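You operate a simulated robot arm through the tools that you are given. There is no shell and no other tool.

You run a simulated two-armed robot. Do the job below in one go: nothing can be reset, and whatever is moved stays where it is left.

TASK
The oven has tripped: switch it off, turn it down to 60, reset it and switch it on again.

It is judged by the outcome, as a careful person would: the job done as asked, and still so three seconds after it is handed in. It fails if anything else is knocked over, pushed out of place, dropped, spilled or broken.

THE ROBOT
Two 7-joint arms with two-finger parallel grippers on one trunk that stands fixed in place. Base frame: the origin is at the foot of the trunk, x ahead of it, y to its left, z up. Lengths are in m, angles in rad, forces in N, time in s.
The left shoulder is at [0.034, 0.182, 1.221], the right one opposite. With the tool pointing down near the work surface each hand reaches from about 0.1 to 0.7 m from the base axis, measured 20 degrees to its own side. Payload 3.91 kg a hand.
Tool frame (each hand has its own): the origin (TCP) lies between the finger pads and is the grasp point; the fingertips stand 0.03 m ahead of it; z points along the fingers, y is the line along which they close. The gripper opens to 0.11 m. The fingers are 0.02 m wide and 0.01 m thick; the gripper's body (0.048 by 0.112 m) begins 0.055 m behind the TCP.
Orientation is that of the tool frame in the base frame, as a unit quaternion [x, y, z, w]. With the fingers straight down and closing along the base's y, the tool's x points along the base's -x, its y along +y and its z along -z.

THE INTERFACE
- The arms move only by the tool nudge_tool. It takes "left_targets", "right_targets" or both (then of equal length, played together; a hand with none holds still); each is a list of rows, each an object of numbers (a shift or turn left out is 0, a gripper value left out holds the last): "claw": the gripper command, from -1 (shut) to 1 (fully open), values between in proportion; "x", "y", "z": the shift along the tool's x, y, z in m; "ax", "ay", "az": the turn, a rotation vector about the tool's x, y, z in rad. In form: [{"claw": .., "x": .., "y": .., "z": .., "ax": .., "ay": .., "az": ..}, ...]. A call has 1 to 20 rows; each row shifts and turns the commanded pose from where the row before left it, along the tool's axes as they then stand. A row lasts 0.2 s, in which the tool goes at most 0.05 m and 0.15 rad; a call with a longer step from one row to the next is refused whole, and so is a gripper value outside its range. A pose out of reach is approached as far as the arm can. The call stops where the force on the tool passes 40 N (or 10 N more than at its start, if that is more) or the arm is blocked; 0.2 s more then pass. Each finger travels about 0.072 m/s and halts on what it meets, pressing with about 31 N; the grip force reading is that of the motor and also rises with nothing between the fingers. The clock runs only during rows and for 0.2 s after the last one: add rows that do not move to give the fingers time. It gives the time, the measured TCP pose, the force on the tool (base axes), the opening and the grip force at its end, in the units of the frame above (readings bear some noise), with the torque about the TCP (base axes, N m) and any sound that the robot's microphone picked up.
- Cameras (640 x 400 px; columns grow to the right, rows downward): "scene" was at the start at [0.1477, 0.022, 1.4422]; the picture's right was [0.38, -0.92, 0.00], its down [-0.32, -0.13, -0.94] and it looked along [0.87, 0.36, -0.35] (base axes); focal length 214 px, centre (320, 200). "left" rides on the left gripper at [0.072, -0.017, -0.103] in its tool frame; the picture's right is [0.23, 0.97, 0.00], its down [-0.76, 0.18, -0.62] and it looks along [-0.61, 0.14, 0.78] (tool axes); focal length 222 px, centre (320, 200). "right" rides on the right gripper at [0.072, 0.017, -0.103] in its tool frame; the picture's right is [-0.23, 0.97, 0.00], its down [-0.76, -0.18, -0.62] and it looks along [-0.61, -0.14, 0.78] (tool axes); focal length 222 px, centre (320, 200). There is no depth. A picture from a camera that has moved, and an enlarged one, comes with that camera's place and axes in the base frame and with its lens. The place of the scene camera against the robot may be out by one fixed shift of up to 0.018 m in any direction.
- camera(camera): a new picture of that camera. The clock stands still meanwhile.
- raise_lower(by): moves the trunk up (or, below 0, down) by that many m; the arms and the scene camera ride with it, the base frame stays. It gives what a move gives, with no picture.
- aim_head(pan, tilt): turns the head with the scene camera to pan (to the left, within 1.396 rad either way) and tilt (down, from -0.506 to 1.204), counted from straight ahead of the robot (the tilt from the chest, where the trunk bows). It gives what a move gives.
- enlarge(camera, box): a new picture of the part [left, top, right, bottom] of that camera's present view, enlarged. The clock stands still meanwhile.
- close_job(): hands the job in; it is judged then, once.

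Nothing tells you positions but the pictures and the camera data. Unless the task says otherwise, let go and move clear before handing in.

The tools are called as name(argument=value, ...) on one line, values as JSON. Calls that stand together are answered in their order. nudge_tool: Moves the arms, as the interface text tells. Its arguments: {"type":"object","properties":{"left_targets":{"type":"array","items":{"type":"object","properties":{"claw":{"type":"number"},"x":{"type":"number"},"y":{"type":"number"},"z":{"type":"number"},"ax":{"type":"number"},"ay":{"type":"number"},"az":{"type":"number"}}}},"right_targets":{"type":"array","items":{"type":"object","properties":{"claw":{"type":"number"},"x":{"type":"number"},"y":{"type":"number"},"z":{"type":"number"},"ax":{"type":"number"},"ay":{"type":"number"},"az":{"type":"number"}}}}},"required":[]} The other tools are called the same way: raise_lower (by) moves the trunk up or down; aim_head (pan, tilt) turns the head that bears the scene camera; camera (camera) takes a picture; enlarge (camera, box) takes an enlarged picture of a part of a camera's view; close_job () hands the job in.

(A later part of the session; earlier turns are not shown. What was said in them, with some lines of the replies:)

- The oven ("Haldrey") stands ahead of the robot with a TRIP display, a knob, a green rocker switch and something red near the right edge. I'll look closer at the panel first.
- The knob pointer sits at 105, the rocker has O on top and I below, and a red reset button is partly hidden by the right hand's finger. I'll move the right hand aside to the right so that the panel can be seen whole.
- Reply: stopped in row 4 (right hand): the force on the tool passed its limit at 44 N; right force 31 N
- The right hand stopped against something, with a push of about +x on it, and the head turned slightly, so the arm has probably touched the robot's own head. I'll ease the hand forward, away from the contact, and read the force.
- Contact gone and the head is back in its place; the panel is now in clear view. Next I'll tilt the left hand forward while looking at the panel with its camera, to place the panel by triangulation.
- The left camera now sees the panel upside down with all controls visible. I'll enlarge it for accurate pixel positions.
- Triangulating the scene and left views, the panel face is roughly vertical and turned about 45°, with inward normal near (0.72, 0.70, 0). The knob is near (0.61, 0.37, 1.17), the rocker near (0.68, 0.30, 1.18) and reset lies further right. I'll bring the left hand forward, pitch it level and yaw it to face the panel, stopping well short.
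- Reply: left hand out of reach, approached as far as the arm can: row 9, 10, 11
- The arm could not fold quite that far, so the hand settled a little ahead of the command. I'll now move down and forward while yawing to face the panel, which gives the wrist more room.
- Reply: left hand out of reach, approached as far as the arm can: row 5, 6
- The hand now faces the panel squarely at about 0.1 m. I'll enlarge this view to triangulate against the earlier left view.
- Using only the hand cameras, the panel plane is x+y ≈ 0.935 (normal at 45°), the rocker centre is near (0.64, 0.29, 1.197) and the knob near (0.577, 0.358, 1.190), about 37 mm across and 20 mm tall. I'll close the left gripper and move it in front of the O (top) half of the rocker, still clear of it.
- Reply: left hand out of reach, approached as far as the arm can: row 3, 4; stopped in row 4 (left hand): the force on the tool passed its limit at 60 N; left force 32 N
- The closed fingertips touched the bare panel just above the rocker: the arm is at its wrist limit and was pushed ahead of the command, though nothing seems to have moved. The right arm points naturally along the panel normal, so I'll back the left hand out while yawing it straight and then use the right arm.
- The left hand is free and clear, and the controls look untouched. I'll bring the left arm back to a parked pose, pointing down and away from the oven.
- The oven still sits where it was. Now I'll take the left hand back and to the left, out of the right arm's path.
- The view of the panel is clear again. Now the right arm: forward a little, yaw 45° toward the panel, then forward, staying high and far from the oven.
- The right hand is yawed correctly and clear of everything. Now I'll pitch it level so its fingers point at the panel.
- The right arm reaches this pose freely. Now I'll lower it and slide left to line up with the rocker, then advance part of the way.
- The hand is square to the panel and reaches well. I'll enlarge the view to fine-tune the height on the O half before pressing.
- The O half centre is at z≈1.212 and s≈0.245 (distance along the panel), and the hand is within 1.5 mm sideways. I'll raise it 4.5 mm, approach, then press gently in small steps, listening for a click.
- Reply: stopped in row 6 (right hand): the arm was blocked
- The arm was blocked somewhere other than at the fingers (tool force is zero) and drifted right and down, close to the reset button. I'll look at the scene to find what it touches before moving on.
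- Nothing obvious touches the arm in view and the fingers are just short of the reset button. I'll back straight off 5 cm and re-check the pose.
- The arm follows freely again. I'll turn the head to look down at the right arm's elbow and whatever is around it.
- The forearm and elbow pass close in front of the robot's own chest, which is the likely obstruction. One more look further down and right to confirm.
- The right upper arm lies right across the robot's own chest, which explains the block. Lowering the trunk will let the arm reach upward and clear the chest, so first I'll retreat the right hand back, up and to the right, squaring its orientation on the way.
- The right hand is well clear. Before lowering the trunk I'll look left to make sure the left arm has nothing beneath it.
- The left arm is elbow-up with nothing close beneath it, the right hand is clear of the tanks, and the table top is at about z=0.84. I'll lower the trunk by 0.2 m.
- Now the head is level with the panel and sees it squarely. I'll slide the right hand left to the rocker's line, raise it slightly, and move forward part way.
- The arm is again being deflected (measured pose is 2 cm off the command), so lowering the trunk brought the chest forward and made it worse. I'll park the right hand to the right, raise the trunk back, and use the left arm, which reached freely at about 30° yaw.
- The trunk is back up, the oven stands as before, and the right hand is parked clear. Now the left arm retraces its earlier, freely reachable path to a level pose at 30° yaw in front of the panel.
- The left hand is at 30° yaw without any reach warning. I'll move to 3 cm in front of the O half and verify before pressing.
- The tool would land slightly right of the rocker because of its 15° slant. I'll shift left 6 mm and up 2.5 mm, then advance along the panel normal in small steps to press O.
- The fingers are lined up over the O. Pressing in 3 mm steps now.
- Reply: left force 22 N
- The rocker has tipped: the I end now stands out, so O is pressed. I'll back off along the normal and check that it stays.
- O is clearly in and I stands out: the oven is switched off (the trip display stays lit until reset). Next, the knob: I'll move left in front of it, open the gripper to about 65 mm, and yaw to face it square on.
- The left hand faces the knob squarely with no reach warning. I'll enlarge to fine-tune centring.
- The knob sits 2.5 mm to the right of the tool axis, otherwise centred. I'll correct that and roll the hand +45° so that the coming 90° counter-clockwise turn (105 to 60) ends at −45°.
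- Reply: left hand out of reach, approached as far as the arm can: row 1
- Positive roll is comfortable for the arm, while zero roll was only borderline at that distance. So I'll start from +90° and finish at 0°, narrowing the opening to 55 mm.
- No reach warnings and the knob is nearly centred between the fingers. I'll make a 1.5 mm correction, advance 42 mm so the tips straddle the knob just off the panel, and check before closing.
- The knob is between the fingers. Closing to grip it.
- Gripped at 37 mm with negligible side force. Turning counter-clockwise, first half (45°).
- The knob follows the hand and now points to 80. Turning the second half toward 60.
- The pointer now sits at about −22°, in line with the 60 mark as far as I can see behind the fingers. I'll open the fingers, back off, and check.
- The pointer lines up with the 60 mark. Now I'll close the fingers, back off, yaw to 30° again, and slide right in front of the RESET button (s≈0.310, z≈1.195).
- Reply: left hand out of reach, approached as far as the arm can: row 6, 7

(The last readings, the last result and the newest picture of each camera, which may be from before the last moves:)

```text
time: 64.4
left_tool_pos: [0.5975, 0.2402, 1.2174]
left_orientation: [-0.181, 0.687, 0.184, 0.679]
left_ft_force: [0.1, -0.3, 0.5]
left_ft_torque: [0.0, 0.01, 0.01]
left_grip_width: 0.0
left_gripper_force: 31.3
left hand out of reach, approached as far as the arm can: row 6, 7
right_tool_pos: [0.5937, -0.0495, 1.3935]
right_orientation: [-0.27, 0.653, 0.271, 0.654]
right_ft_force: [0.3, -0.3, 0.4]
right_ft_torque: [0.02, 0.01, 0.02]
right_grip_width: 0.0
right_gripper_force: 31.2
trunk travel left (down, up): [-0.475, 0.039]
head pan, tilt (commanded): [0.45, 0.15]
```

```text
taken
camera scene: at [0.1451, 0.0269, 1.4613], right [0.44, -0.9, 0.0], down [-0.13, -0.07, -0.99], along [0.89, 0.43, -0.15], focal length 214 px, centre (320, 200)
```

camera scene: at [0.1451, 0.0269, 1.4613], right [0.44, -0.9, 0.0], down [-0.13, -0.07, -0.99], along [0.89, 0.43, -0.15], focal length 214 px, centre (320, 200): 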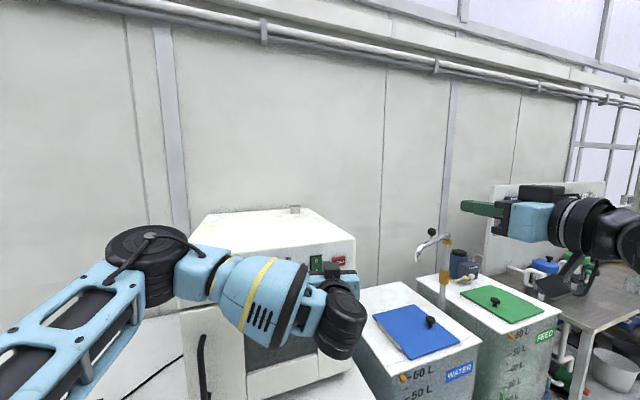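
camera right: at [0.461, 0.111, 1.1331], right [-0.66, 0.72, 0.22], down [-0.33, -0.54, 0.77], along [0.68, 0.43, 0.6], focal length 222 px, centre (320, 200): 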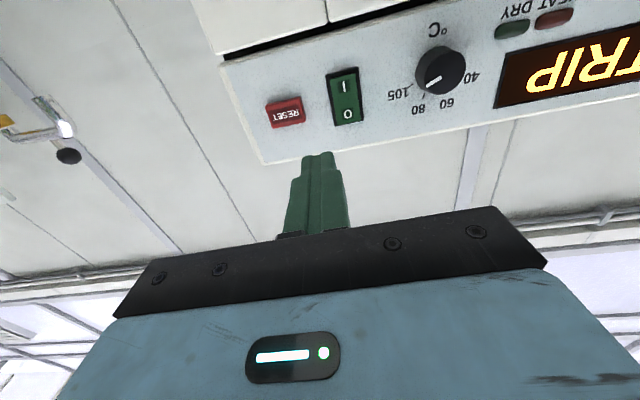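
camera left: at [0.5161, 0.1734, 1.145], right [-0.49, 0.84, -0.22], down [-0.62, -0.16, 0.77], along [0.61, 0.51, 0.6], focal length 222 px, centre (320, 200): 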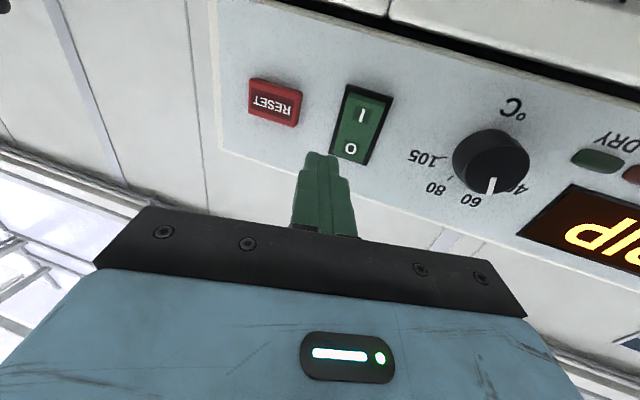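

RESET is out of the left arm's reach at 30° yaw, so the hand stopped short in free space. A smaller yaw relieves the wrist, so I'll turn it to about 12° while moving in front of the button, still clear of the panel.

nudge_tool(left_targets=[{"ax": 0.105, "z": 0.006, "y": 0.0033}, {"ax": 0.105, "z": 0.0057, "y": 0.0039}, {"ax": 0.104, "z": 0.0052, "y": 0.0045}, {}, {}])

camera(camera="left")

```text
time: 65.6
left_tool_pos: [0.6017, 0.2549, 1.2272]
left_orientation: [-0.092, 0.707, 0.094, 0.695]
left_ft_force: [0.4, -0.1, 0.8]
left_ft_torque: [-0.03, 0.01, 0.02]
left_grip_width: 0.0
left_gripper_force: 30.4
left hand out of reach, approached as far as the arm can: row 3
right_tool_pos: [0.5939, -0.051, 1.392]
right_orientation: [-0.269, 0.653, 0.269, 0.654]
right_ft_force: [-0.4, 1.1, 0.2]
right_ft_torque: [-0.03, 0.0, 0.03]
right_grip_width: 0.0
right_gripper_force: 31.0
trunk travel left (down, up): [-0.475, 0.039]
head pan, tilt (commanded): [0.45, 0.15]
```

```text
taken
camera left: at [0.5072, 0.2119, 1.1563], right [-0.26, 0.94, -0.22], down [-0.64, 0.01, 0.77], along [0.73, 0.34, 0.6], focal length 222 px, centre (320, 200)
```

left: 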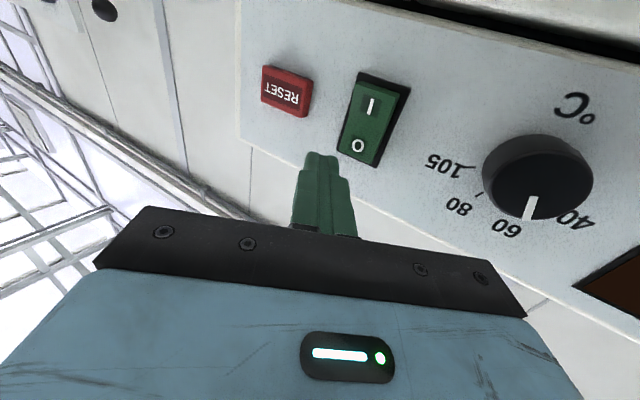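

The left arm simply cannot get that far right at this height. The right arm can, since it stood near the reset button earlier without trouble. I'll retreat and park the left arm along its known path first.

nudge_tool(left_targets=[{"z": -0.036, "x": -0.026, "ax": 0.042}, {"z": -0.036, "x": -0.026, "ax": 0.042}, {"z": -0.036, "x": -0.026, "ax": 0.042}, {"z": -0.036, "x": -0.026, "ax": 0.042}, {"z": -0.036, "x": -0.026, "ax": 0.042}, {}])

camera(camera="scene")

```text
time: 67.0
left_tool_pos: [0.4335, 0.2229, 1.3616]
left_orientation: [-0.018, 0.713, 0.019, 0.7]
left_ft_force: [0.1, 0.0, 0.7]
left_ft_torque: [0.02, -0.01, -0.01]
left_grip_width: 0.0001
left_gripper_force: 31.3
left hand out of reach, approached as far as the arm can: row 5
right_tool_pos: [0.5955, -0.0507, 1.3918]
right_orientation: [-0.269, 0.654, 0.27, 0.654]
right_ft_force: [-0.3, -0.5, -0.4]
right_ft_torque: [-0.01, 0.0, 0.02]
right_grip_width: 0.0
right_gripper_force: 31.1
trunk travel left (down, up): [-0.475, 0.039]
head pan, tilt (commanded): [0.45, 0.15]
```

```text
taken
camera scene: at [0.1464, 0.0267, 1.461], right [0.44, -0.9, 0.0], down [-0.14, -0.07, -0.99], along [0.89, 0.43, -0.15], focal length 214 px, centre (320, 200)
```

scene: 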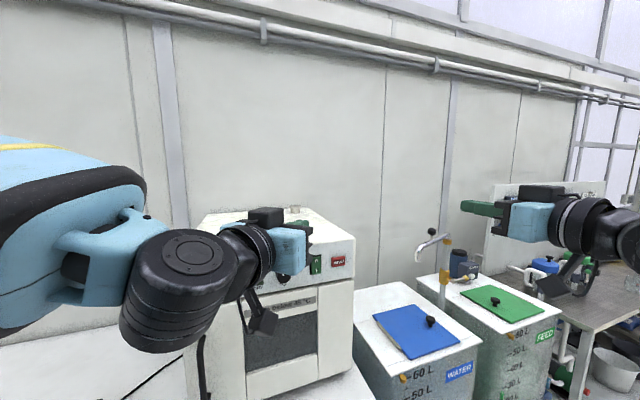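

Backing off fine. Now I'll tilt the left hand down and move it back left to the parking spot.

nudge_tool(left_targets=[{"ay": 0.14}, {"ay": 0.14}, {"ay": 0.14}, {"ay": 0.14}, {"ay": 0.14}, {"ay": 0.14}, {"ay": 0.14}, {"ay": 0.15}, {"ay": 0.15}, {"ay": 0.15}, {"ay": 0.14}, {}])

nudge_tool(left_targets=[{"x": 0.03, "y": 0.03, "z": -0.01}, {"x": 0.03, "y": 0.03, "z": -0.01}, {"x": 0.03, "y": 0.03, "z": -0.01}, {"x": 0.03, "y": 0.03, "z": -0.01}, {"x": 0.03, "y": 0.03, "z": -0.01}, {"x": 0.03, "y": 0.03}, {}])

camera(camera="scene")

enlarge(camera="scene", box=[170, 225, 360, 344])

```text
time: 69.6
left_tool_pos: [0.4302, 0.2219, 1.3637]
left_orientation: [-0.027, 1.0, 0.001, -0.007]
left_ft_force: [0.4, 0.3, 0.1]
left_ft_torque: [-0.01, 0.01, 0.0]
left_grip_width: 0.0
left_gripper_force: 31.1
right_tool_pos: [0.5919, -0.0509, 1.3918]
right_orientation: [-0.269, 0.652, 0.27, 0.655]
right_ft_force: [0.9, -0.8, 0.0]
right_ft_torque: [0.01, -0.02, 0.02]
right_grip_width: 0.0
right_gripper_force: 31.1
trunk travel left (down, up): [-0.475, 0.039]
head pan, tilt (commanded): [0.45, 0.15]
```

```text
time: 71.2
left_tool_pos: [0.2438, 0.3904, 1.415]
left_orientation: [-0.027, 1.0, 0.0, -0.008]
left_ft_force: [0.1, 0.8, 0.2]
left_ft_torque: [0.02, 0.04, -0.01]
left_grip_width: 0.0002
left_gripper_force: 30.4
right_tool_pos: [0.5948, -0.0503, 1.3924]
right_orientation: [-0.269, 0.653, 0.271, 0.654]
right_ft_force: [0.7, 0.2, 0.2]
right_ft_torque: [0.01, -0.01, 0.04]
right_grip_width: 0.0
right_gripper_force: 31.0
trunk travel left (down, up): [-0.475, 0.039]
head pan, tilt (commanded): [0.45, 0.15]
```

```text
taken
camera scene: at [0.1465, 0.0264, 1.461], right [0.44, -0.9, 0.0], down [-0.14, -0.06, -0.99], along [0.89, 0.43, -0.15], focal length 214 px, centre (320, 200)
```

scene: 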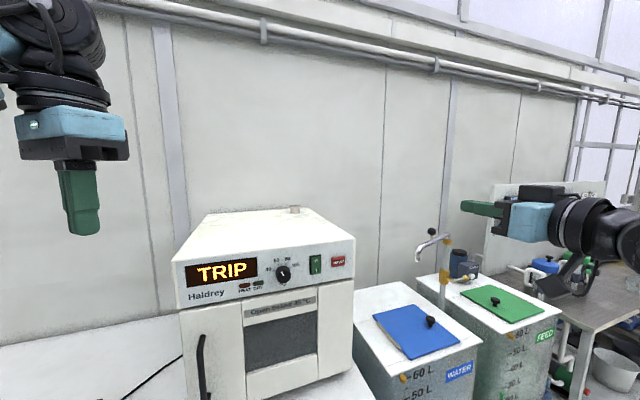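

```text
3.36 times, centred on (265, 284) of scene
camera zoom: at [0.1465, 0.0264, 1.461], right [0.44, -0.9, 0.0], down [-0.14, -0.06, -0.99], along [0.89, 0.43, -0.15], focal length 721 px, centre (505, -84)
```

zoom: 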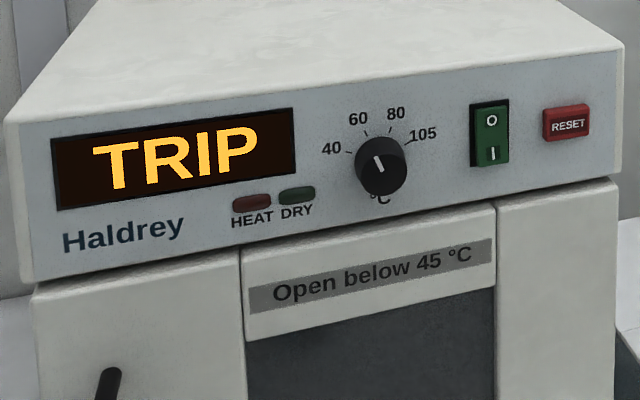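

The left arm is parked and the panel is visible again, with the knob near 60 and the switch at O. A closer look at the knob follows.

enlarge(camera="scene", box=[258, 248, 306, 293])

enlarge(camera="scene", box=[296, 245, 352, 285])

```text
8.89 times, centred on (282, 270) of scene
camera zoom: at [0.1465, 0.0264, 1.461], right [0.44, -0.9, 0.0], down [-0.14, -0.06, -0.99], along [0.89, 0.43, -0.15], focal length 1906 px, centre (658, -427)
```

zoom: 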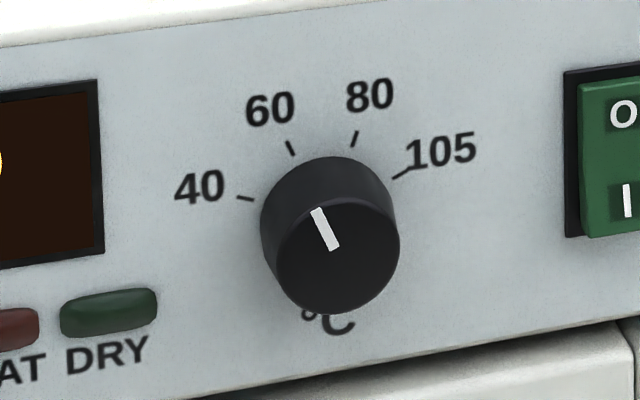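

```text
10.00 times, centred on (324, 265) of scene
camera zoom: at [0.1465, 0.0264, 1.461], right [0.44, -0.9, 0.0], down [-0.14, -0.06, -0.99], along [0.89, 0.43, -0.15], focal length 2145 px, centre (280, -450)
```

zoom: 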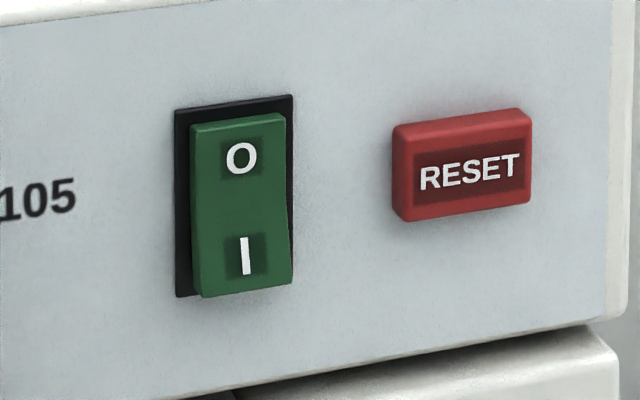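

The pointer stands at 60 within about a degree, and the rocker is at O. Now I'll bring the right arm down and left in front of RESET, stopping short to check that it isn't being deflected.

nudge_tool(right_targets=[{"y": 0.0292, "x": 0.039}, {"y": 0.0292, "x": 0.039}, {"y": 0.0292, "x": 0.039}, {"y": 0.0292, "x": 0.039}, {"y": 0.0292, "x": 0.039}, {"z": 0.03}, {"z": 0.03}, {"z": 0.03}, {"z": 0.03}, {}])

camera(camera="right")

```text
time: 73.4
left_tool_pos: [0.2443, 0.3888, 1.4151]
left_orientation: [-0.027, 1.0, 0.001, -0.008]
left_ft_force: [0.6, -0.3, 0.7]
left_ft_torque: [-0.03, 0.01, 0.0]
left_grip_width: 0.0
left_gripper_force: 30.9
right_tool_pos: [0.5772, 0.1398, 1.1995]
right_orientation: [-0.269, 0.653, 0.27, 0.655]
right_ft_force: [0.1, -0.2, -0.1]
right_ft_torque: [0.01, 0.0, 0.0]
right_grip_width: 0.0
right_gripper_force: 30.5
trunk travel left (down, up): [-0.475, 0.039]
head pan, tilt (commanded): [0.45, 0.15]
```

```text
taken
camera right: at [0.4929, 0.0787, 1.1256], right [-0.69, 0.69, 0.23], down [-0.32, -0.57, 0.76], along [0.65, 0.45, 0.61], focal length 222 px, centre (320, 200)
```

right: 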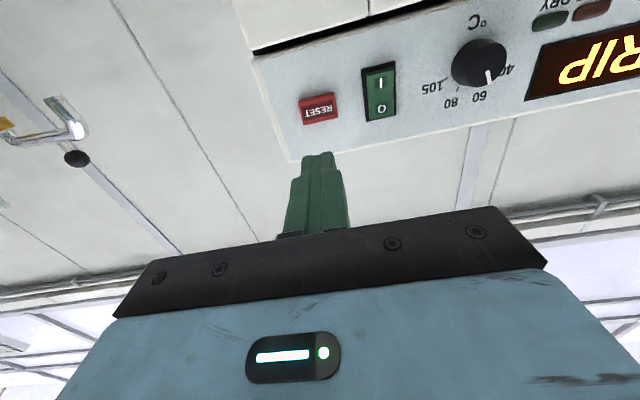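

No deflection, and the tool axis points right at the RESET button. Advancing to just short of it.

nudge_tool(right_targets=[{"z": 0.025, "x": 0.003}, {"z": 0.025}, {"z": 0.025}, {"z": 0.01}, {}])

enlarge(camera="right", box=[200, 60, 440, 210])

```text
time: 74.6
left_tool_pos: [0.242, 0.3911, 1.4137]
left_orientation: [-0.027, 1.0, 0.001, -0.007]
left_ft_force: [0.3, -0.2, -0.3]
left_ft_torque: [0.0, -0.01, -0.03]
left_grip_width: 0.0002
left_gripper_force: 31.4
right_tool_pos: [0.6377, 0.1986, 1.1938]
right_orientation: [-0.269, 0.653, 0.269, 0.655]
right_ft_force: [-0.2, 0.2, 0.3]
right_ft_torque: [-0.03, 0.0, -0.01]
right_grip_width: 0.0001
right_gripper_force: 30.8
trunk travel left (down, up): [-0.475, 0.039]
head pan, tilt (commanded): [0.45, 0.15]
```

```text
2.67 times, centred on (320, 135) of right
camera zoom: at [0.5529, 0.1378, 1.1212], right [-0.69, 0.69, 0.23], down [-0.32, -0.57, 0.76], along [0.65, 0.45, 0.61], focal length 592 px, centre (320, 373)
```

zoom: 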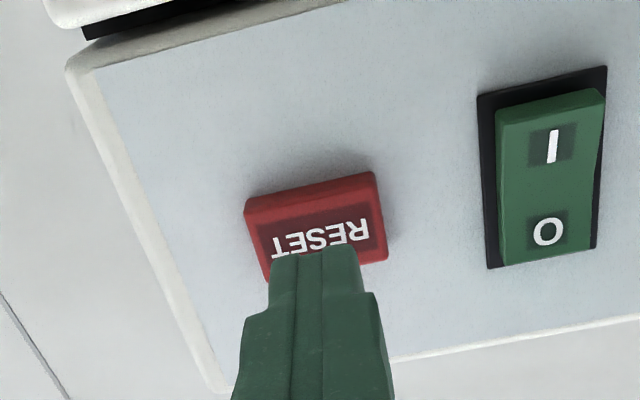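

Well aligned and undeflected. Pressing RESET in small steps.

nudge_tool(right_targets=[{"z": 0.012}, {"z": 0.01}, {"z": 0.005}, {"z": 0.003}, {"z": 0.003}, {}])

enlarge(camera="right", box=[200, 60, 440, 210])

camera(camera="scene")

```text
time: 76.0
left_tool_pos: [0.2433, 0.3909, 1.4148]
left_orientation: [-0.027, 1.0, 0.001, -0.006]
left_ft_force: [0.3, -0.4, 0.2]
left_ft_torque: [-0.04, 0.03, 0.0]
left_grip_width: 0.0002
left_gripper_force: 30.7
right_tool_pos: [0.6639, 0.2145, 1.1898]
right_orientation: [-0.269, 0.656, 0.264, 0.654]
right_ft_force: [-0.7, -0.3, -0.7]
right_ft_torque: [-0.01, 0.03, 0.01]
right_grip_width: 0.0001
right_gripper_force: 31.0
trunk travel left (down, up): [-0.475, 0.039]
head pan, tilt (commanded): [0.45, 0.15]
```

```text
2.67 times, centred on (320, 135) of right
camera zoom: at [0.5794, 0.155, 1.1187], right [-0.68, 0.7, 0.22], down [-0.32, -0.56, 0.76], along [0.66, 0.45, 0.6], focal length 592 px, centre (320, 373)
```

zoom: 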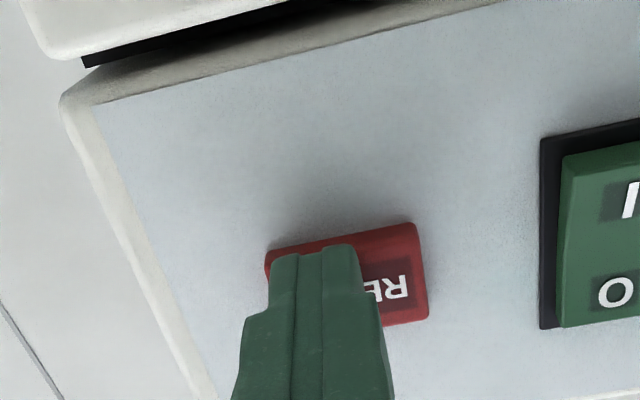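

```text
taken
camera scene: at [0.1452, 0.0268, 1.4613], right [0.44, -0.9, 0.0], down [-0.13, -0.07, -0.99], along [0.89, 0.43, -0.15], focal length 214 px, centre (320, 200)
```

scene: 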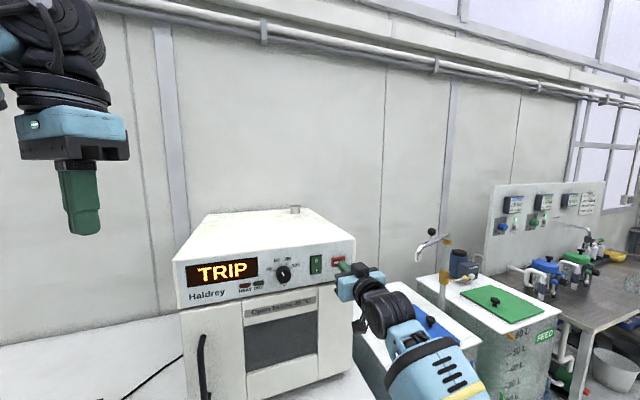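

The arm starts to be deflected slightly right and down just before contact, as the chest is close again. I'll back off 3 cm, yaw the hand 15° further so that it comes more from the right, and then press.

nudge_tool(right_targets=[{"z": -0.03}, {"ax": -0.13, "y": -0.002}, {"ax": -0.13, "y": -0.001}, {}])

enlarge(camera="right", box=[200, 60, 440, 210])

```text
time: 77.0
left_tool_pos: [0.244, 0.3904, 1.4132]
left_orientation: [-0.027, 1.0, 0.0, -0.007]
left_ft_force: [-0.1, 0.1, -1.4]
left_ft_torque: [-0.01, 0.0, -0.01]
left_grip_width: 0.0001
left_gripper_force: 31.1
right_tool_pos: [0.6401, 0.1996, 1.1959]
right_orientation: [-0.353, 0.612, 0.353, 0.614]
right_ft_force: [-0.5, -0.3, 0.7]
right_ft_torque: [0.01, 0.01, 0.0]
right_grip_width: 0.0
right_gripper_force: 31.3
trunk travel left (down, up): [-0.475, 0.039]
head pan, tilt (commanded): [0.45, 0.15]
```

```text
2.67 times, centred on (320, 135) of right
camera zoom: at [0.575, 0.1183, 1.1225], right [-0.84, 0.49, 0.23], down [-0.16, -0.63, 0.76], along [0.52, 0.6, 0.61], focal length 592 px, centre (320, 373)
```

zoom: 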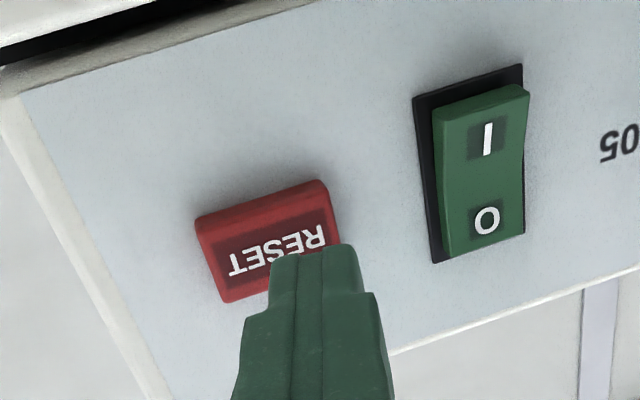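

Positioned without deflection. Now pressing along the normal.

nudge_tool(right_targets=[{"y": -0.0039, "z": -0.001}, {"z": 0.0116, "y": -0.0031}, {"z": 0.0097, "y": -0.0026}, {"z": 0.0039, "y": -0.001}, {"z": 0.0029, "y": -0.0008}, {}])

enlarge(camera="right", box=[200, 60, 440, 210])

```text
time: 78.4
left_tool_pos: [0.2433, 0.3887, 1.4146]
left_orientation: [-0.027, 1.0, 0.001, -0.008]
left_ft_force: [-0.5, -0.2, -0.1]
left_ft_torque: [0.0, 0.02, 0.0]
left_grip_width: 0.0
left_gripper_force: 31.2
right_tool_pos: [0.6649, 0.2155, 1.1946]
right_orientation: [-0.352, 0.613, 0.352, 0.614]
right_ft_force: [-1.0, -1.1, 0.0]
right_ft_torque: [-0.01, 0.0, -0.04]
right_grip_width: 0.0001
right_gripper_force: 31.0
trunk travel left (down, up): [-0.475, 0.039]
head pan, tilt (commanded): [0.45, 0.15]
heard: click
```

```text
2.67 times, centred on (320, 135) of right
camera zoom: at [0.5985, 0.135, 1.1225], right [-0.84, 0.49, 0.23], down [-0.16, -0.63, 0.76], along [0.52, 0.6, 0.61], focal length 592 px, centre (320, 373)
```

zoom: 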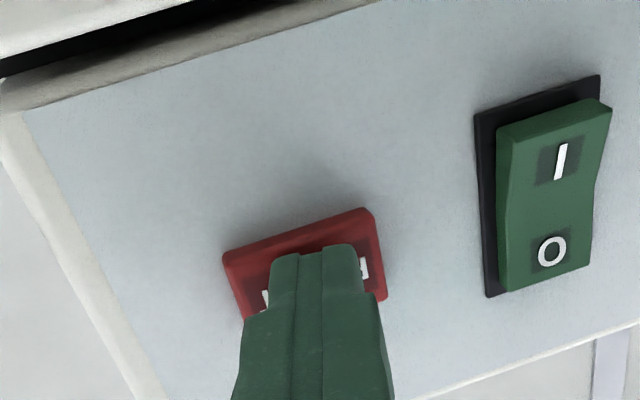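

A click was heard and the button is pushed in. I'll check the display.

enlarge(camera="scene", box=[170, 225, 360, 344])

```text
3.36 times, centred on (265, 284) of scene
camera zoom: at [0.145, 0.0266, 1.4613], right [0.44, -0.9, 0.0], down [-0.13, -0.06, -0.99], along [0.89, 0.43, -0.15], focal length 721 px, centre (505, -84)
```

zoom: 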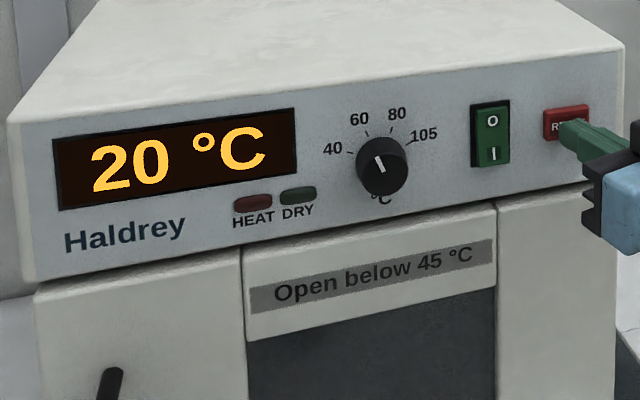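

The display now reads 20 °C, so the trip is cleared. I'll back off, yaw a bit more, and bring the right hand in front of the I half of the rocker, watching for deflection.

nudge_tool(right_targets=[{"z": -0.0338, "y": 0.0091}, {"ax": -0.105}, {"ax": -0.105}, {"z": 0.0143, "y": 0.0281, "x": 0.0048}, {"z": 0.0143, "y": 0.0281, "x": 0.0048}, {}])

camera(camera="right")

enlarge(camera="right", box=[200, 60, 440, 210])

```text
time: 79.8
left_tool_pos: [0.2449, 0.39, 1.4144]
left_orientation: [-0.028, 1.0, 0.0, -0.007]
left_ft_force: [-0.6, -0.5, 0.4]
left_ft_torque: [0.0, -0.01, -0.03]
left_grip_width: 0.0
left_gripper_force: 30.8
right_tool_pos: [0.5945, 0.2362, 1.1855]
right_orientation: [-0.414, 0.572, 0.415, 0.574]
right_ft_force: [0.4, 0.4, 0.6]
right_ft_torque: [0.02, 0.0, 0.02]
right_grip_width: 0.0
right_gripper_force: 31.2
trunk travel left (down, up): [-0.475, 0.039]
head pan, tilt (commanded): [0.45, 0.15]
```

```text
taken
camera right: at [0.5475, 0.1432, 1.1128], right [-0.92, 0.31, 0.23], down [-0.03, -0.65, 0.76], along [0.38, 0.7, 0.61], focal length 222 px, centre (320, 200)
```

right: 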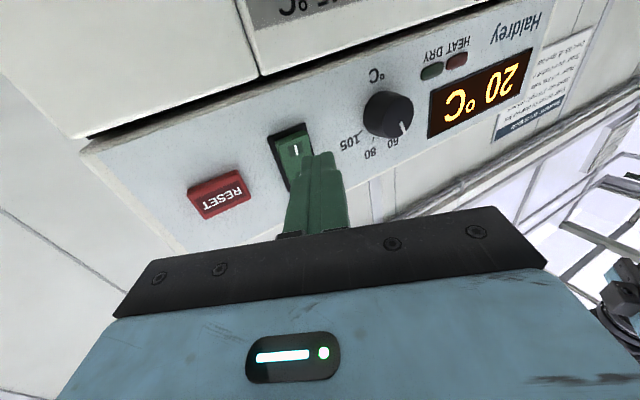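

```text
2.67 times, centred on (320, 135) of right
camera zoom: at [0.5475, 0.1432, 1.1128], right [-0.92, 0.31, 0.23], down [-0.03, -0.65, 0.76], along [0.38, 0.7, 0.61], focal length 592 px, centre (320, 373)
```

zoom: 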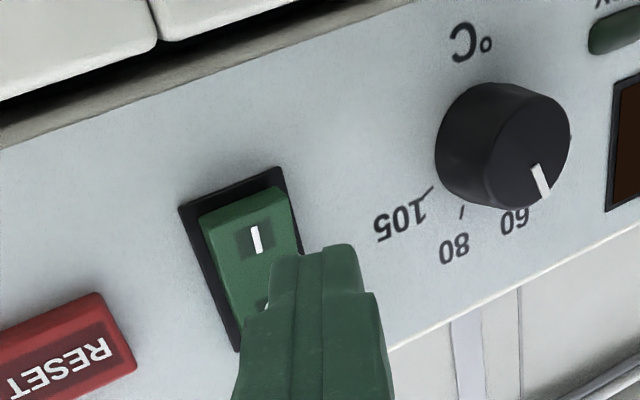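

No deflection this time and the tip is lined up with the I half. Advancing along the normal to just short of contact.

nudge_tool(right_targets=[{"z": 0.0098, "y": -0.005}, {"z": 0.0098, "y": -0.005}, {}])

enlarge(camera="right", box=[200, 60, 440, 210])

```text
time: 80.6
left_tool_pos: [0.2424, 0.3909, 1.4143]
left_orientation: [-0.027, 1.0, 0.0, -0.006]
left_ft_force: [-0.7, -0.8, 0.0]
left_ft_torque: [0.0, -0.02, -0.05]
left_grip_width: 0.0
left_gripper_force: 31.1
right_tool_pos: [0.6224, 0.2371, 1.1771]
right_orientation: [-0.41, 0.582, 0.403, 0.574]
right_ft_force: [0.5, 0.3, 1.1]
right_ft_torque: [0.03, -0.03, -0.02]
right_grip_width: 0.0004
right_gripper_force: 31.2
trunk travel left (down, up): [-0.475, 0.039]
head pan, tilt (commanded): [0.45, 0.15]
```

```text
2.67 times, centred on (320, 135) of right
camera zoom: at [0.5726, 0.1441, 1.1047], right [-0.92, 0.33, 0.23], down [-0.04, -0.63, 0.77], along [0.4, 0.7, 0.59], focal length 592 px, centre (320, 373)
```

zoom: 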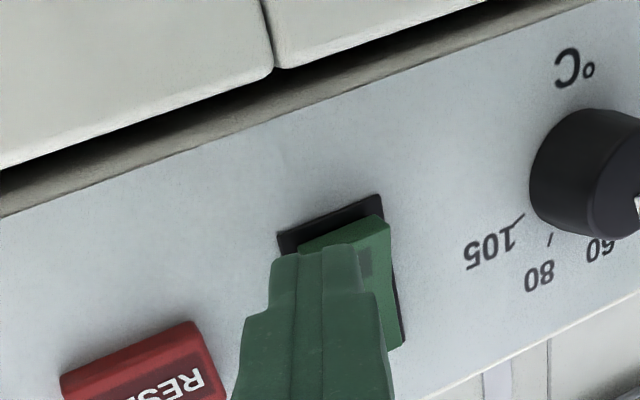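

It is deflected again by the chest contact before reaching the rocker, so the right arm isn't fit for this one. I'll retreat and park it, and press I with the left arm the way O was pressed.

nudge_tool(right_targets=[{"z": -0.0356, "y": 0.0182}, {"z": -0.0356, "y": 0.0182}, {"z": -0.0356, "y": 0.0182}, {"ax": 0.1175}, {"ax": 0.1175}, {"ax": 0.1175}, {"ax": 0.1175}, {"z": -0.04}, {"z": -0.04}, {"z": -0.04}, {"x": -0.028, "y": -0.04}, {"x": -0.028, "y": -0.04}, {"x": -0.028, "y": -0.04}, {"x": -0.028, "y": -0.04}, {"x": -0.028, "y": -0.04}, {"x": -0.03}, {"x": -0.03}, {}])

camera(camera="scene")

```text
time: 84.4
left_tool_pos: [0.2426, 0.3897, 1.4138]
left_orientation: [-0.028, 1.0, 0.002, -0.006]
left_ft_force: [-0.5, 0.3, 0.2]
left_ft_torque: [0.0, -0.04, 0.01]
left_grip_width: 0.0
left_gripper_force: 31.5
right_tool_pos: [0.5832, -0.0587, 1.384]
right_orientation: [-0.269, 0.653, 0.27, 0.654]
right_ft_force: [0.0, 0.4, 0.1]
right_ft_torque: [-0.02, -0.03, -0.02]
right_grip_width: 0.0
right_gripper_force: 31.0
trunk travel left (down, up): [-0.475, 0.039]
head pan, tilt (commanded): [0.45, 0.15]
```

```text
taken
camera scene: at [0.1454, 0.0268, 1.4612], right [0.44, -0.9, 0.0], down [-0.13, -0.07, -0.99], along [0.89, 0.43, -0.15], focal length 214 px, centre (320, 200)
```

scene: 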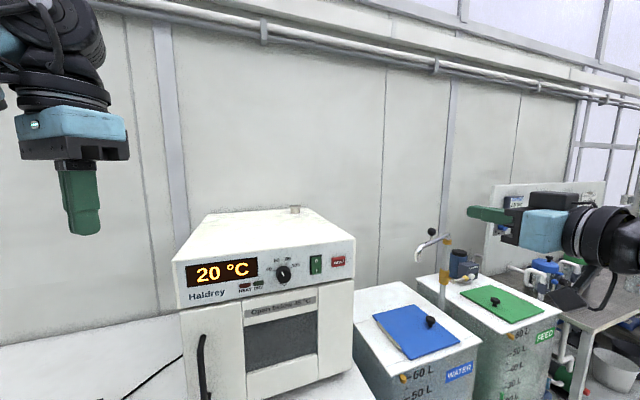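

The display still reads 20 °C and the right hand is parked. Now the left arm goes back along its proven path to the 30° pose in front of the rocker.

nudge_tool(left_targets=[{"x": -0.029, "y": -0.0274, "z": 0.0129}, {"x": -0.029, "y": -0.0274, "z": 0.0129}, {"x": -0.029, "y": -0.0274, "z": 0.0129}, {"x": -0.029, "y": -0.0274, "z": 0.0129}, {"x": -0.029, "y": -0.0274, "z": 0.0129}, {"x": -0.029, "y": -0.0274, "z": 0.0129}, {"x": -0.029, "y": -0.0274, "z": 0.0129}, {"ay": -0.143}, {"ay": -0.143}, {"ay": -0.143}, {"ay": -0.143}, {"ay": -0.143}, {"ay": -0.143}, {"ay": -0.143}, {"ay": -0.143}, {"ay": -0.143}, {"ay": -0.143}, {"ay": -0.143}, {}])

nudge_tool(left_targets=[{"z": 0.03, "x": 0.02, "ax": -0.117}, {"z": 0.03, "x": 0.02, "ax": -0.117}, {"z": 0.03, "x": 0.02, "ax": -0.117}, {"z": 0.02, "x": 0.02, "ax": -0.117}, {}])

camera(camera="left")

```text
time: 88.4
left_tool_pos: [0.4541, 0.2106, 1.3222]
left_orientation: [-0.019, 0.711, 0.019, 0.703]
left_ft_force: [0.3, -0.4, -0.4]
left_ft_torque: [-0.02, -0.01, -0.02]
left_grip_width: 0.0
left_gripper_force: 31.5
right_tool_pos: [0.5824, -0.0593, 1.3846]
right_orientation: [-0.27, 0.652, 0.271, 0.655]
right_ft_force: [-0.5, 0.2, 0.0]
right_ft_torque: [-0.01, 0.01, 0.0]
right_grip_width: 0.0
right_gripper_force: 31.0
trunk travel left (down, up): [-0.475, 0.039]
head pan, tilt (commanded): [0.45, 0.15]
```

```text
time: 89.6
left_tool_pos: [0.5593, 0.2349, 1.2415]
left_orientation: [-0.182, 0.687, 0.184, 0.679]
left_ft_force: [0.2, 0.2, 0.7]
left_ft_torque: [-0.02, -0.02, 0.02]
left_grip_width: 0.0
left_gripper_force: 31.5
right_tool_pos: [0.5814, -0.0594, 1.386]
right_orientation: [-0.269, 0.653, 0.27, 0.655]
right_ft_force: [-0.2, 1.2, 0.1]
right_ft_torque: [-0.02, 0.03, 0.0]
right_grip_width: 0.0
right_gripper_force: 31.3
trunk travel left (down, up): [-0.475, 0.039]
head pan, tilt (commanded): [0.45, 0.15]
```

```text
taken
camera left: at [0.4781, 0.1692, 1.1701], right [-0.49, 0.84, -0.22], down [-0.62, -0.16, 0.77], along [0.61, 0.51, 0.6], focal length 222 px, centre (320, 200)
```

left: 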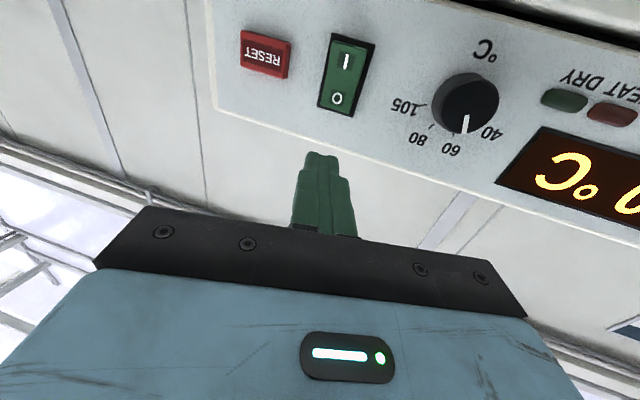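

Same pose as before. Lowering to the I half's height and approaching to about 3 cm.

nudge_tool(left_targets=[{"x": 0.0185, "z": 0.0106, "y": -0.0005}, {"x": 0.0185, "z": 0.0106, "y": -0.0005}, {"x": 0.0185, "z": 0.0106, "y": -0.0004}, {}])

enlarge(camera="left", box=[200, 60, 440, 210])

```text
time: 90.6
left_tool_pos: [0.5874, 0.2494, 1.1848]
left_orientation: [-0.18, 0.69, 0.182, 0.677]
left_ft_force: [0.1, 0.3, 0.2]
left_ft_torque: [0.0, -0.01, 0.0]
left_grip_width: 0.0
left_gripper_force: 30.8
right_tool_pos: [0.5822, -0.0595, 1.3856]
right_orientation: [-0.269, 0.653, 0.27, 0.655]
right_ft_force: [-0.3, -0.6, 0.7]
right_ft_torque: [0.01, -0.02, -0.01]
right_grip_width: 0.0001
right_gripper_force: 30.8
trunk travel left (down, up): [-0.475, 0.039]
head pan, tilt (commanded): [0.45, 0.15]
```

```text
2.67 times, centred on (320, 135) of left
camera zoom: at [0.5057, 0.1842, 1.1147], right [-0.49, 0.84, -0.22], down [-0.62, -0.15, 0.77], along [0.62, 0.51, 0.6], focal length 592 px, centre (320, 373)
```

zoom: 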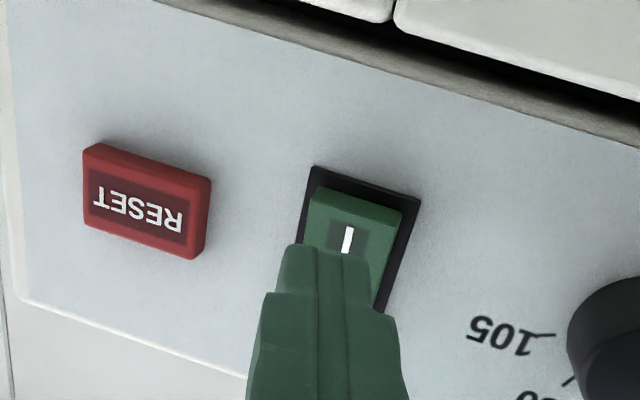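

Lined up on the I. Pressing along the normal in small steps.

nudge_tool(left_targets=[{"z": 0.0116, "y": 0.0031}, {"z": 0.0077, "y": 0.0021}, {"z": 0.0029, "y": 0.0008}, {"z": 0.0029, "y": 0.0008}, {"z": 0.0029, "y": 0.0008}, {}])

enlarge(camera="left", box=[200, 60, 440, 210])

```text
time: 92.0
left_tool_pos: [0.6067, 0.2666, 1.1851]
left_orientation: [-0.181, 0.688, 0.184, 0.679]
left_ft_force: [-10.7, -7.3, -5.2]
left_ft_torque: [-0.05, 0.02, 0.15]
left_grip_width: 0.0005
left_gripper_force: 30.6
right_tool_pos: [0.5809, -0.0608, 1.3854]
right_orientation: [-0.269, 0.652, 0.27, 0.655]
right_ft_force: [0.4, -0.6, 0.6]
right_ft_torque: [-0.01, 0.01, 0.0]
right_grip_width: 0.0
right_gripper_force: 31.5
trunk travel left (down, up): [-0.475, 0.039]
head pan, tilt (commanded): [0.45, 0.15]
```

```text
2.67 times, centred on (320, 135) of left
camera zoom: at [0.5255, 0.2014, 1.1129], right [-0.49, 0.85, -0.22], down [-0.62, -0.16, 0.77], along [0.62, 0.51, 0.6], focal length 592 px, centre (320, 373)
```

zoom: 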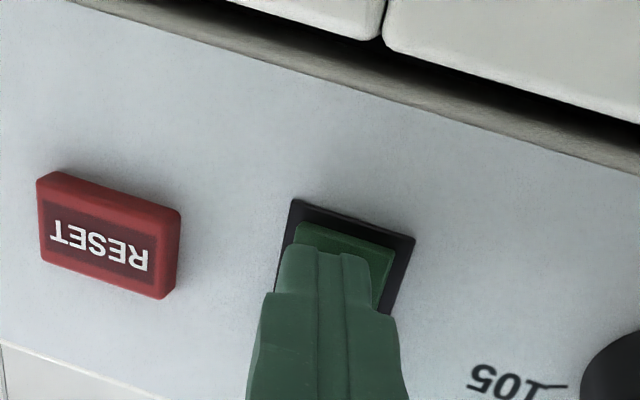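

The I end looks pushed in under 13 N. I'll back off and check.

nudge_tool(left_targets=[{"y": -0.0026, "z": -0.0097}, {"y": -0.0052, "z": -0.0193}, {"y": -0.0052, "z": -0.0193}, {}])

camera(camera="left")

enlarge(camera="left", box=[260, 50, 420, 150])

```text
time: 93.0
left_tool_pos: [0.5706, 0.24, 1.1886]
left_orientation: [-0.181, 0.689, 0.183, 0.677]
left_ft_force: [-0.6, 0.6, 0.1]
left_ft_torque: [0.02, -0.04, 0.02]
left_grip_width: 0.0
left_gripper_force: 31.2
left hand out of reach, approached as far as the arm can: row 3
right_tool_pos: [0.5817, -0.059, 1.3845]
right_orientation: [-0.268, 0.654, 0.269, 0.655]
right_ft_force: [0.3, 0.4, 0.3]
right_ft_torque: [0.0, 0.02, 0.05]
right_grip_width: 0.0001
right_gripper_force: 30.8
trunk travel left (down, up): [-0.475, 0.039]
head pan, tilt (commanded): [0.45, 0.15]
```

```text
taken
camera left: at [0.4887, 0.174, 1.1176], right [-0.49, 0.84, -0.22], down [-0.62, -0.16, 0.77], along [0.62, 0.51, 0.6], focal length 222 px, centre (320, 200)
```

left: 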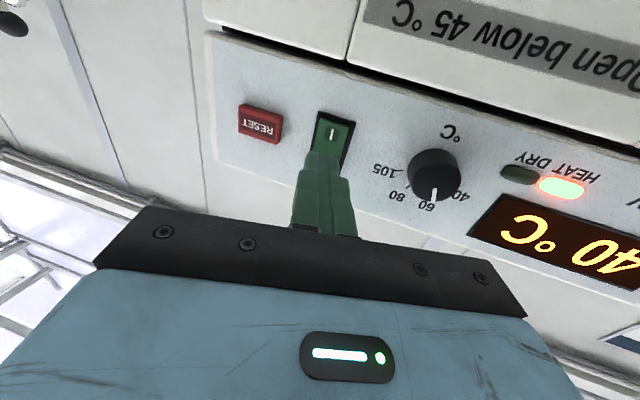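

```text
4.00 times, centred on (340, 100) of left
camera zoom: at [0.4887, 0.174, 1.1176], right [-0.49, 0.84, -0.22], down [-0.62, -0.16, 0.77], along [0.62, 0.51, 0.6], focal length 888 px, centre (240, 600)
```

zoom: 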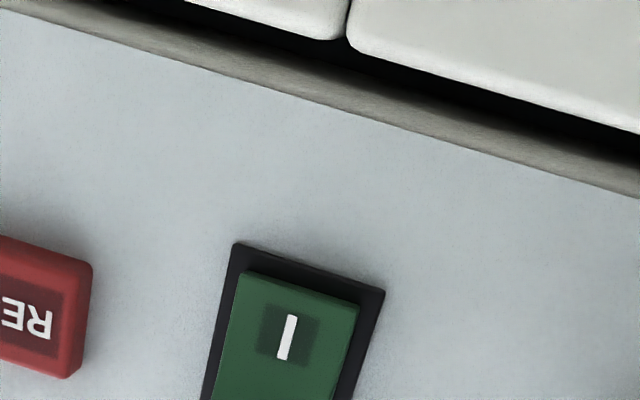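

The HEAT lamp is lit and the display has risen to 40 °C: the oven is on. I'll retreat the left arm along the known path and then verify everything from the head camera.

nudge_tool(left_targets=[{"x": -0.0185, "z": -0.004}, {"x": -0.0185, "z": -0.004}, {"x": -0.0185, "z": -0.004}, {"z": -0.03, "x": -0.02, "ax": 0.117}, {"z": -0.03, "x": -0.02, "ax": 0.117}, {"z": -0.03, "x": -0.02, "ax": 0.117}, {"z": -0.02, "x": -0.02, "ax": 0.117}, {}])

nudge_tool(left_targets=[{"ay": 0.143}, {"ay": 0.143}, {"ay": 0.143}, {"ay": 0.143}, {"ay": 0.143}, {"ay": 0.143}, {"ay": 0.143}, {"ay": 0.143}, {"ay": 0.143}, {"ay": 0.143}, {"ay": 0.143}, {"x": 0.03, "y": 0.03, "z": -0.01}, {"x": 0.03, "y": 0.03, "z": -0.01}, {"x": 0.03, "y": 0.03, "z": -0.01}, {"x": 0.03, "y": 0.03, "z": -0.01}, {"x": 0.03, "y": 0.03, "z": -0.01}, {"x": 0.03, "y": 0.03}, {}])

camera(camera="scene")

enlarge(camera="scene", box=[170, 225, 360, 344])

```text
time: 94.8
left_tool_pos: [0.4608, 0.1933, 1.3242]
left_orientation: [-0.018, 0.712, 0.019, 0.702]
left_ft_force: [0.2, -0.3, 0.6]
left_ft_torque: [0.03, -0.01, -0.01]
left_grip_width: 0.0
left_gripper_force: 31.3
right_tool_pos: [0.5834, -0.0597, 1.3838]
right_orientation: [-0.269, 0.654, 0.27, 0.654]
right_ft_force: [0.0, 0.1, -0.3]
right_ft_torque: [-0.01, -0.01, 0.02]
right_grip_width: 0.0
right_gripper_force: 31.0
trunk travel left (down, up): [-0.475, 0.039]
head pan, tilt (commanded): [0.45, 0.15]
```

```text
time: 98.6
left_tool_pos: [0.2704, 0.3658, 1.3775]
left_orientation: [-0.027, 1.0, 0.0, -0.008]
left_ft_force: [0.6, 0.2, 0.0]
left_ft_torque: [-0.01, 0.01, -0.06]
left_grip_width: 0.0
left_gripper_force: 31.3
left hand out of reach, approached as far as the arm can: row 11
right_tool_pos: [0.584, -0.0596, 1.383]
right_orientation: [-0.268, 0.653, 0.271, 0.654]
right_ft_force: [0.6, -0.1, 0.4]
right_ft_torque: [-0.01, 0.02, 0.01]
right_grip_width: 0.0
right_gripper_force: 31.3
trunk travel left (down, up): [-0.475, 0.039]
head pan, tilt (commanded): [0.45, 0.15]
```

```text
taken
camera scene: at [0.1469, 0.0265, 1.461], right [0.44, -0.9, 0.0], down [-0.14, -0.06, -0.99], along [0.89, 0.43, -0.15], focal length 214 px, centre (320, 200)
```

scene: 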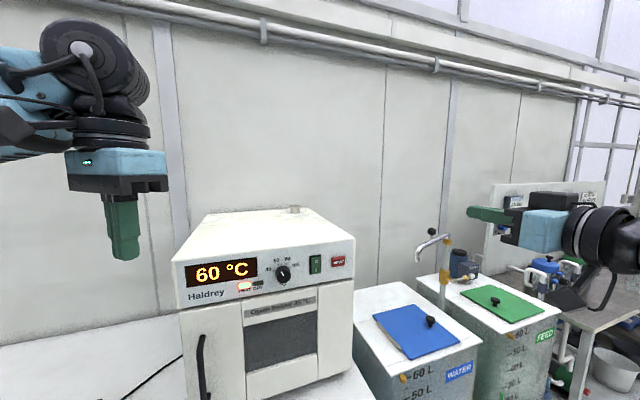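

```text
3.36 times, centred on (265, 284) of scene
camera zoom: at [0.1469, 0.0265, 1.461], right [0.44, -0.9, 0.0], down [-0.14, -0.06, -0.99], along [0.89, 0.43, -0.15], focal length 721 px, centre (505, -84)
```

zoom: 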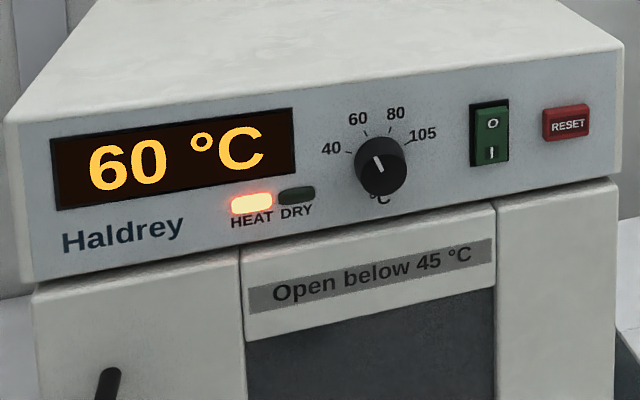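

The display reads 60 °C with HEAT lit, the knob at 60, the rocker at I and both hands clear. I'll let a few seconds pass to make sure it holds there and does not trip again.

nudge_tool(left_targets=[{}, {}, {}, {}, {}, {}, {}, {}, {}, {}, {}, {}, {}, {}, {}, {}, {}, {}, {}, {}])

enlarge(camera="scene", box=[170, 225, 360, 344])

enlarge(camera="scene", box=[258, 245, 352, 293])

```text
time: 102.8
left_tool_pos: [0.2702, 0.3674, 1.3793]
left_orientation: [-0.028, 1.0, 0.0, -0.007]
left_ft_force: [-0.3, 0.2, -0.2]
left_ft_torque: [-0.01, -0.02, 0.01]
left_grip_width: 0.0002
left_gripper_force: 31.0
right_tool_pos: [0.581, -0.059, 1.3846]
right_orientation: [-0.269, 0.653, 0.27, 0.654]
right_ft_force: [0.7, 0.1, -0.3]
right_ft_torque: [0.0, 0.01, -0.02]
right_grip_width: 0.0
right_gripper_force: 31.0
trunk travel left (down, up): [-0.475, 0.039]
head pan, tilt (commanded): [0.45, 0.15]
```

```text
3.36 times, centred on (265, 284) of scene
camera zoom: at [0.1452, 0.0269, 1.4613], right [0.44, -0.9, 0.0], down [-0.13, -0.07, -0.99], along [0.89, 0.43, -0.15], focal length 721 px, centre (505, -84)
```

zoom: 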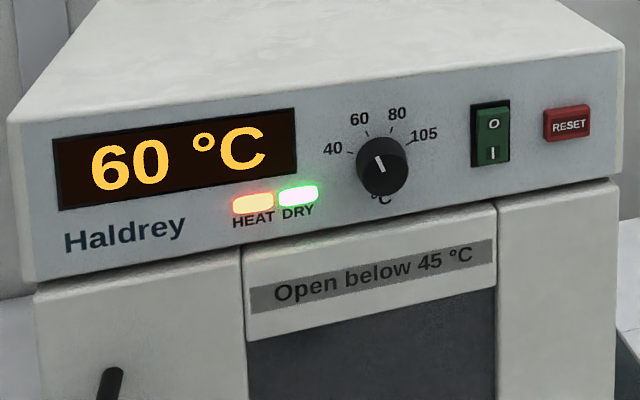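

```text
6.81 times, centred on (305, 269) of scene
camera zoom: at [0.1452, 0.0269, 1.4613], right [0.44, -0.9, 0.0], down [-0.13, -0.07, -0.99], along [0.89, 0.43, -0.15], focal length 1460 px, centre (422, -270)
```

zoom: 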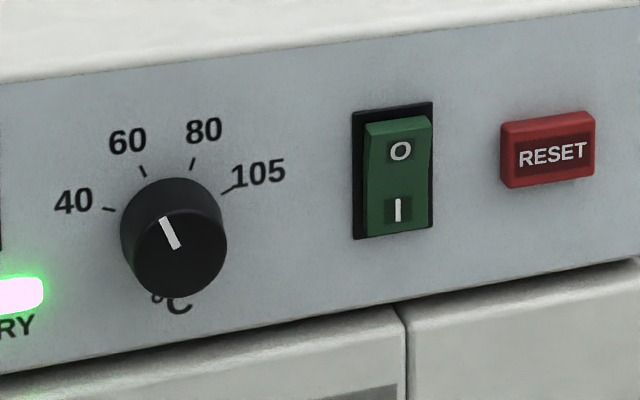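

The oven holds steadily at 60 °C with HEAT and DRY lit. The knob is at 60, the rocker at I, the trip is cleared, both hands are clear and nothing else has moved, so I'm handing the job in.

close_job()

```text
The job is handed in.
```

The oven is back on and holding steady at 60 °C. It was switched off, turned down from 105 to 60, reset and switched on again, in that order. The TRIP message cleared at the reset, and about ten seconds after switch-on the HEAT and DRY lamps were both lit.

- **Knob position:** it points at the 60 mark to within a couple of degrees of rotation, about 1 °C. The display reads 60 °C.
- **Contacts along the way:** early on the right arm bumped the robot's own head, which returned to its place. The left fingertips then pressed the bare panel above the switch at about 60 N. Later the right arm jammed, most likely against the robot's own chest. The oven did not shift, and I saw nothing displaced or damaged.

Both hands are clear of the oven, and the job has been handed in.
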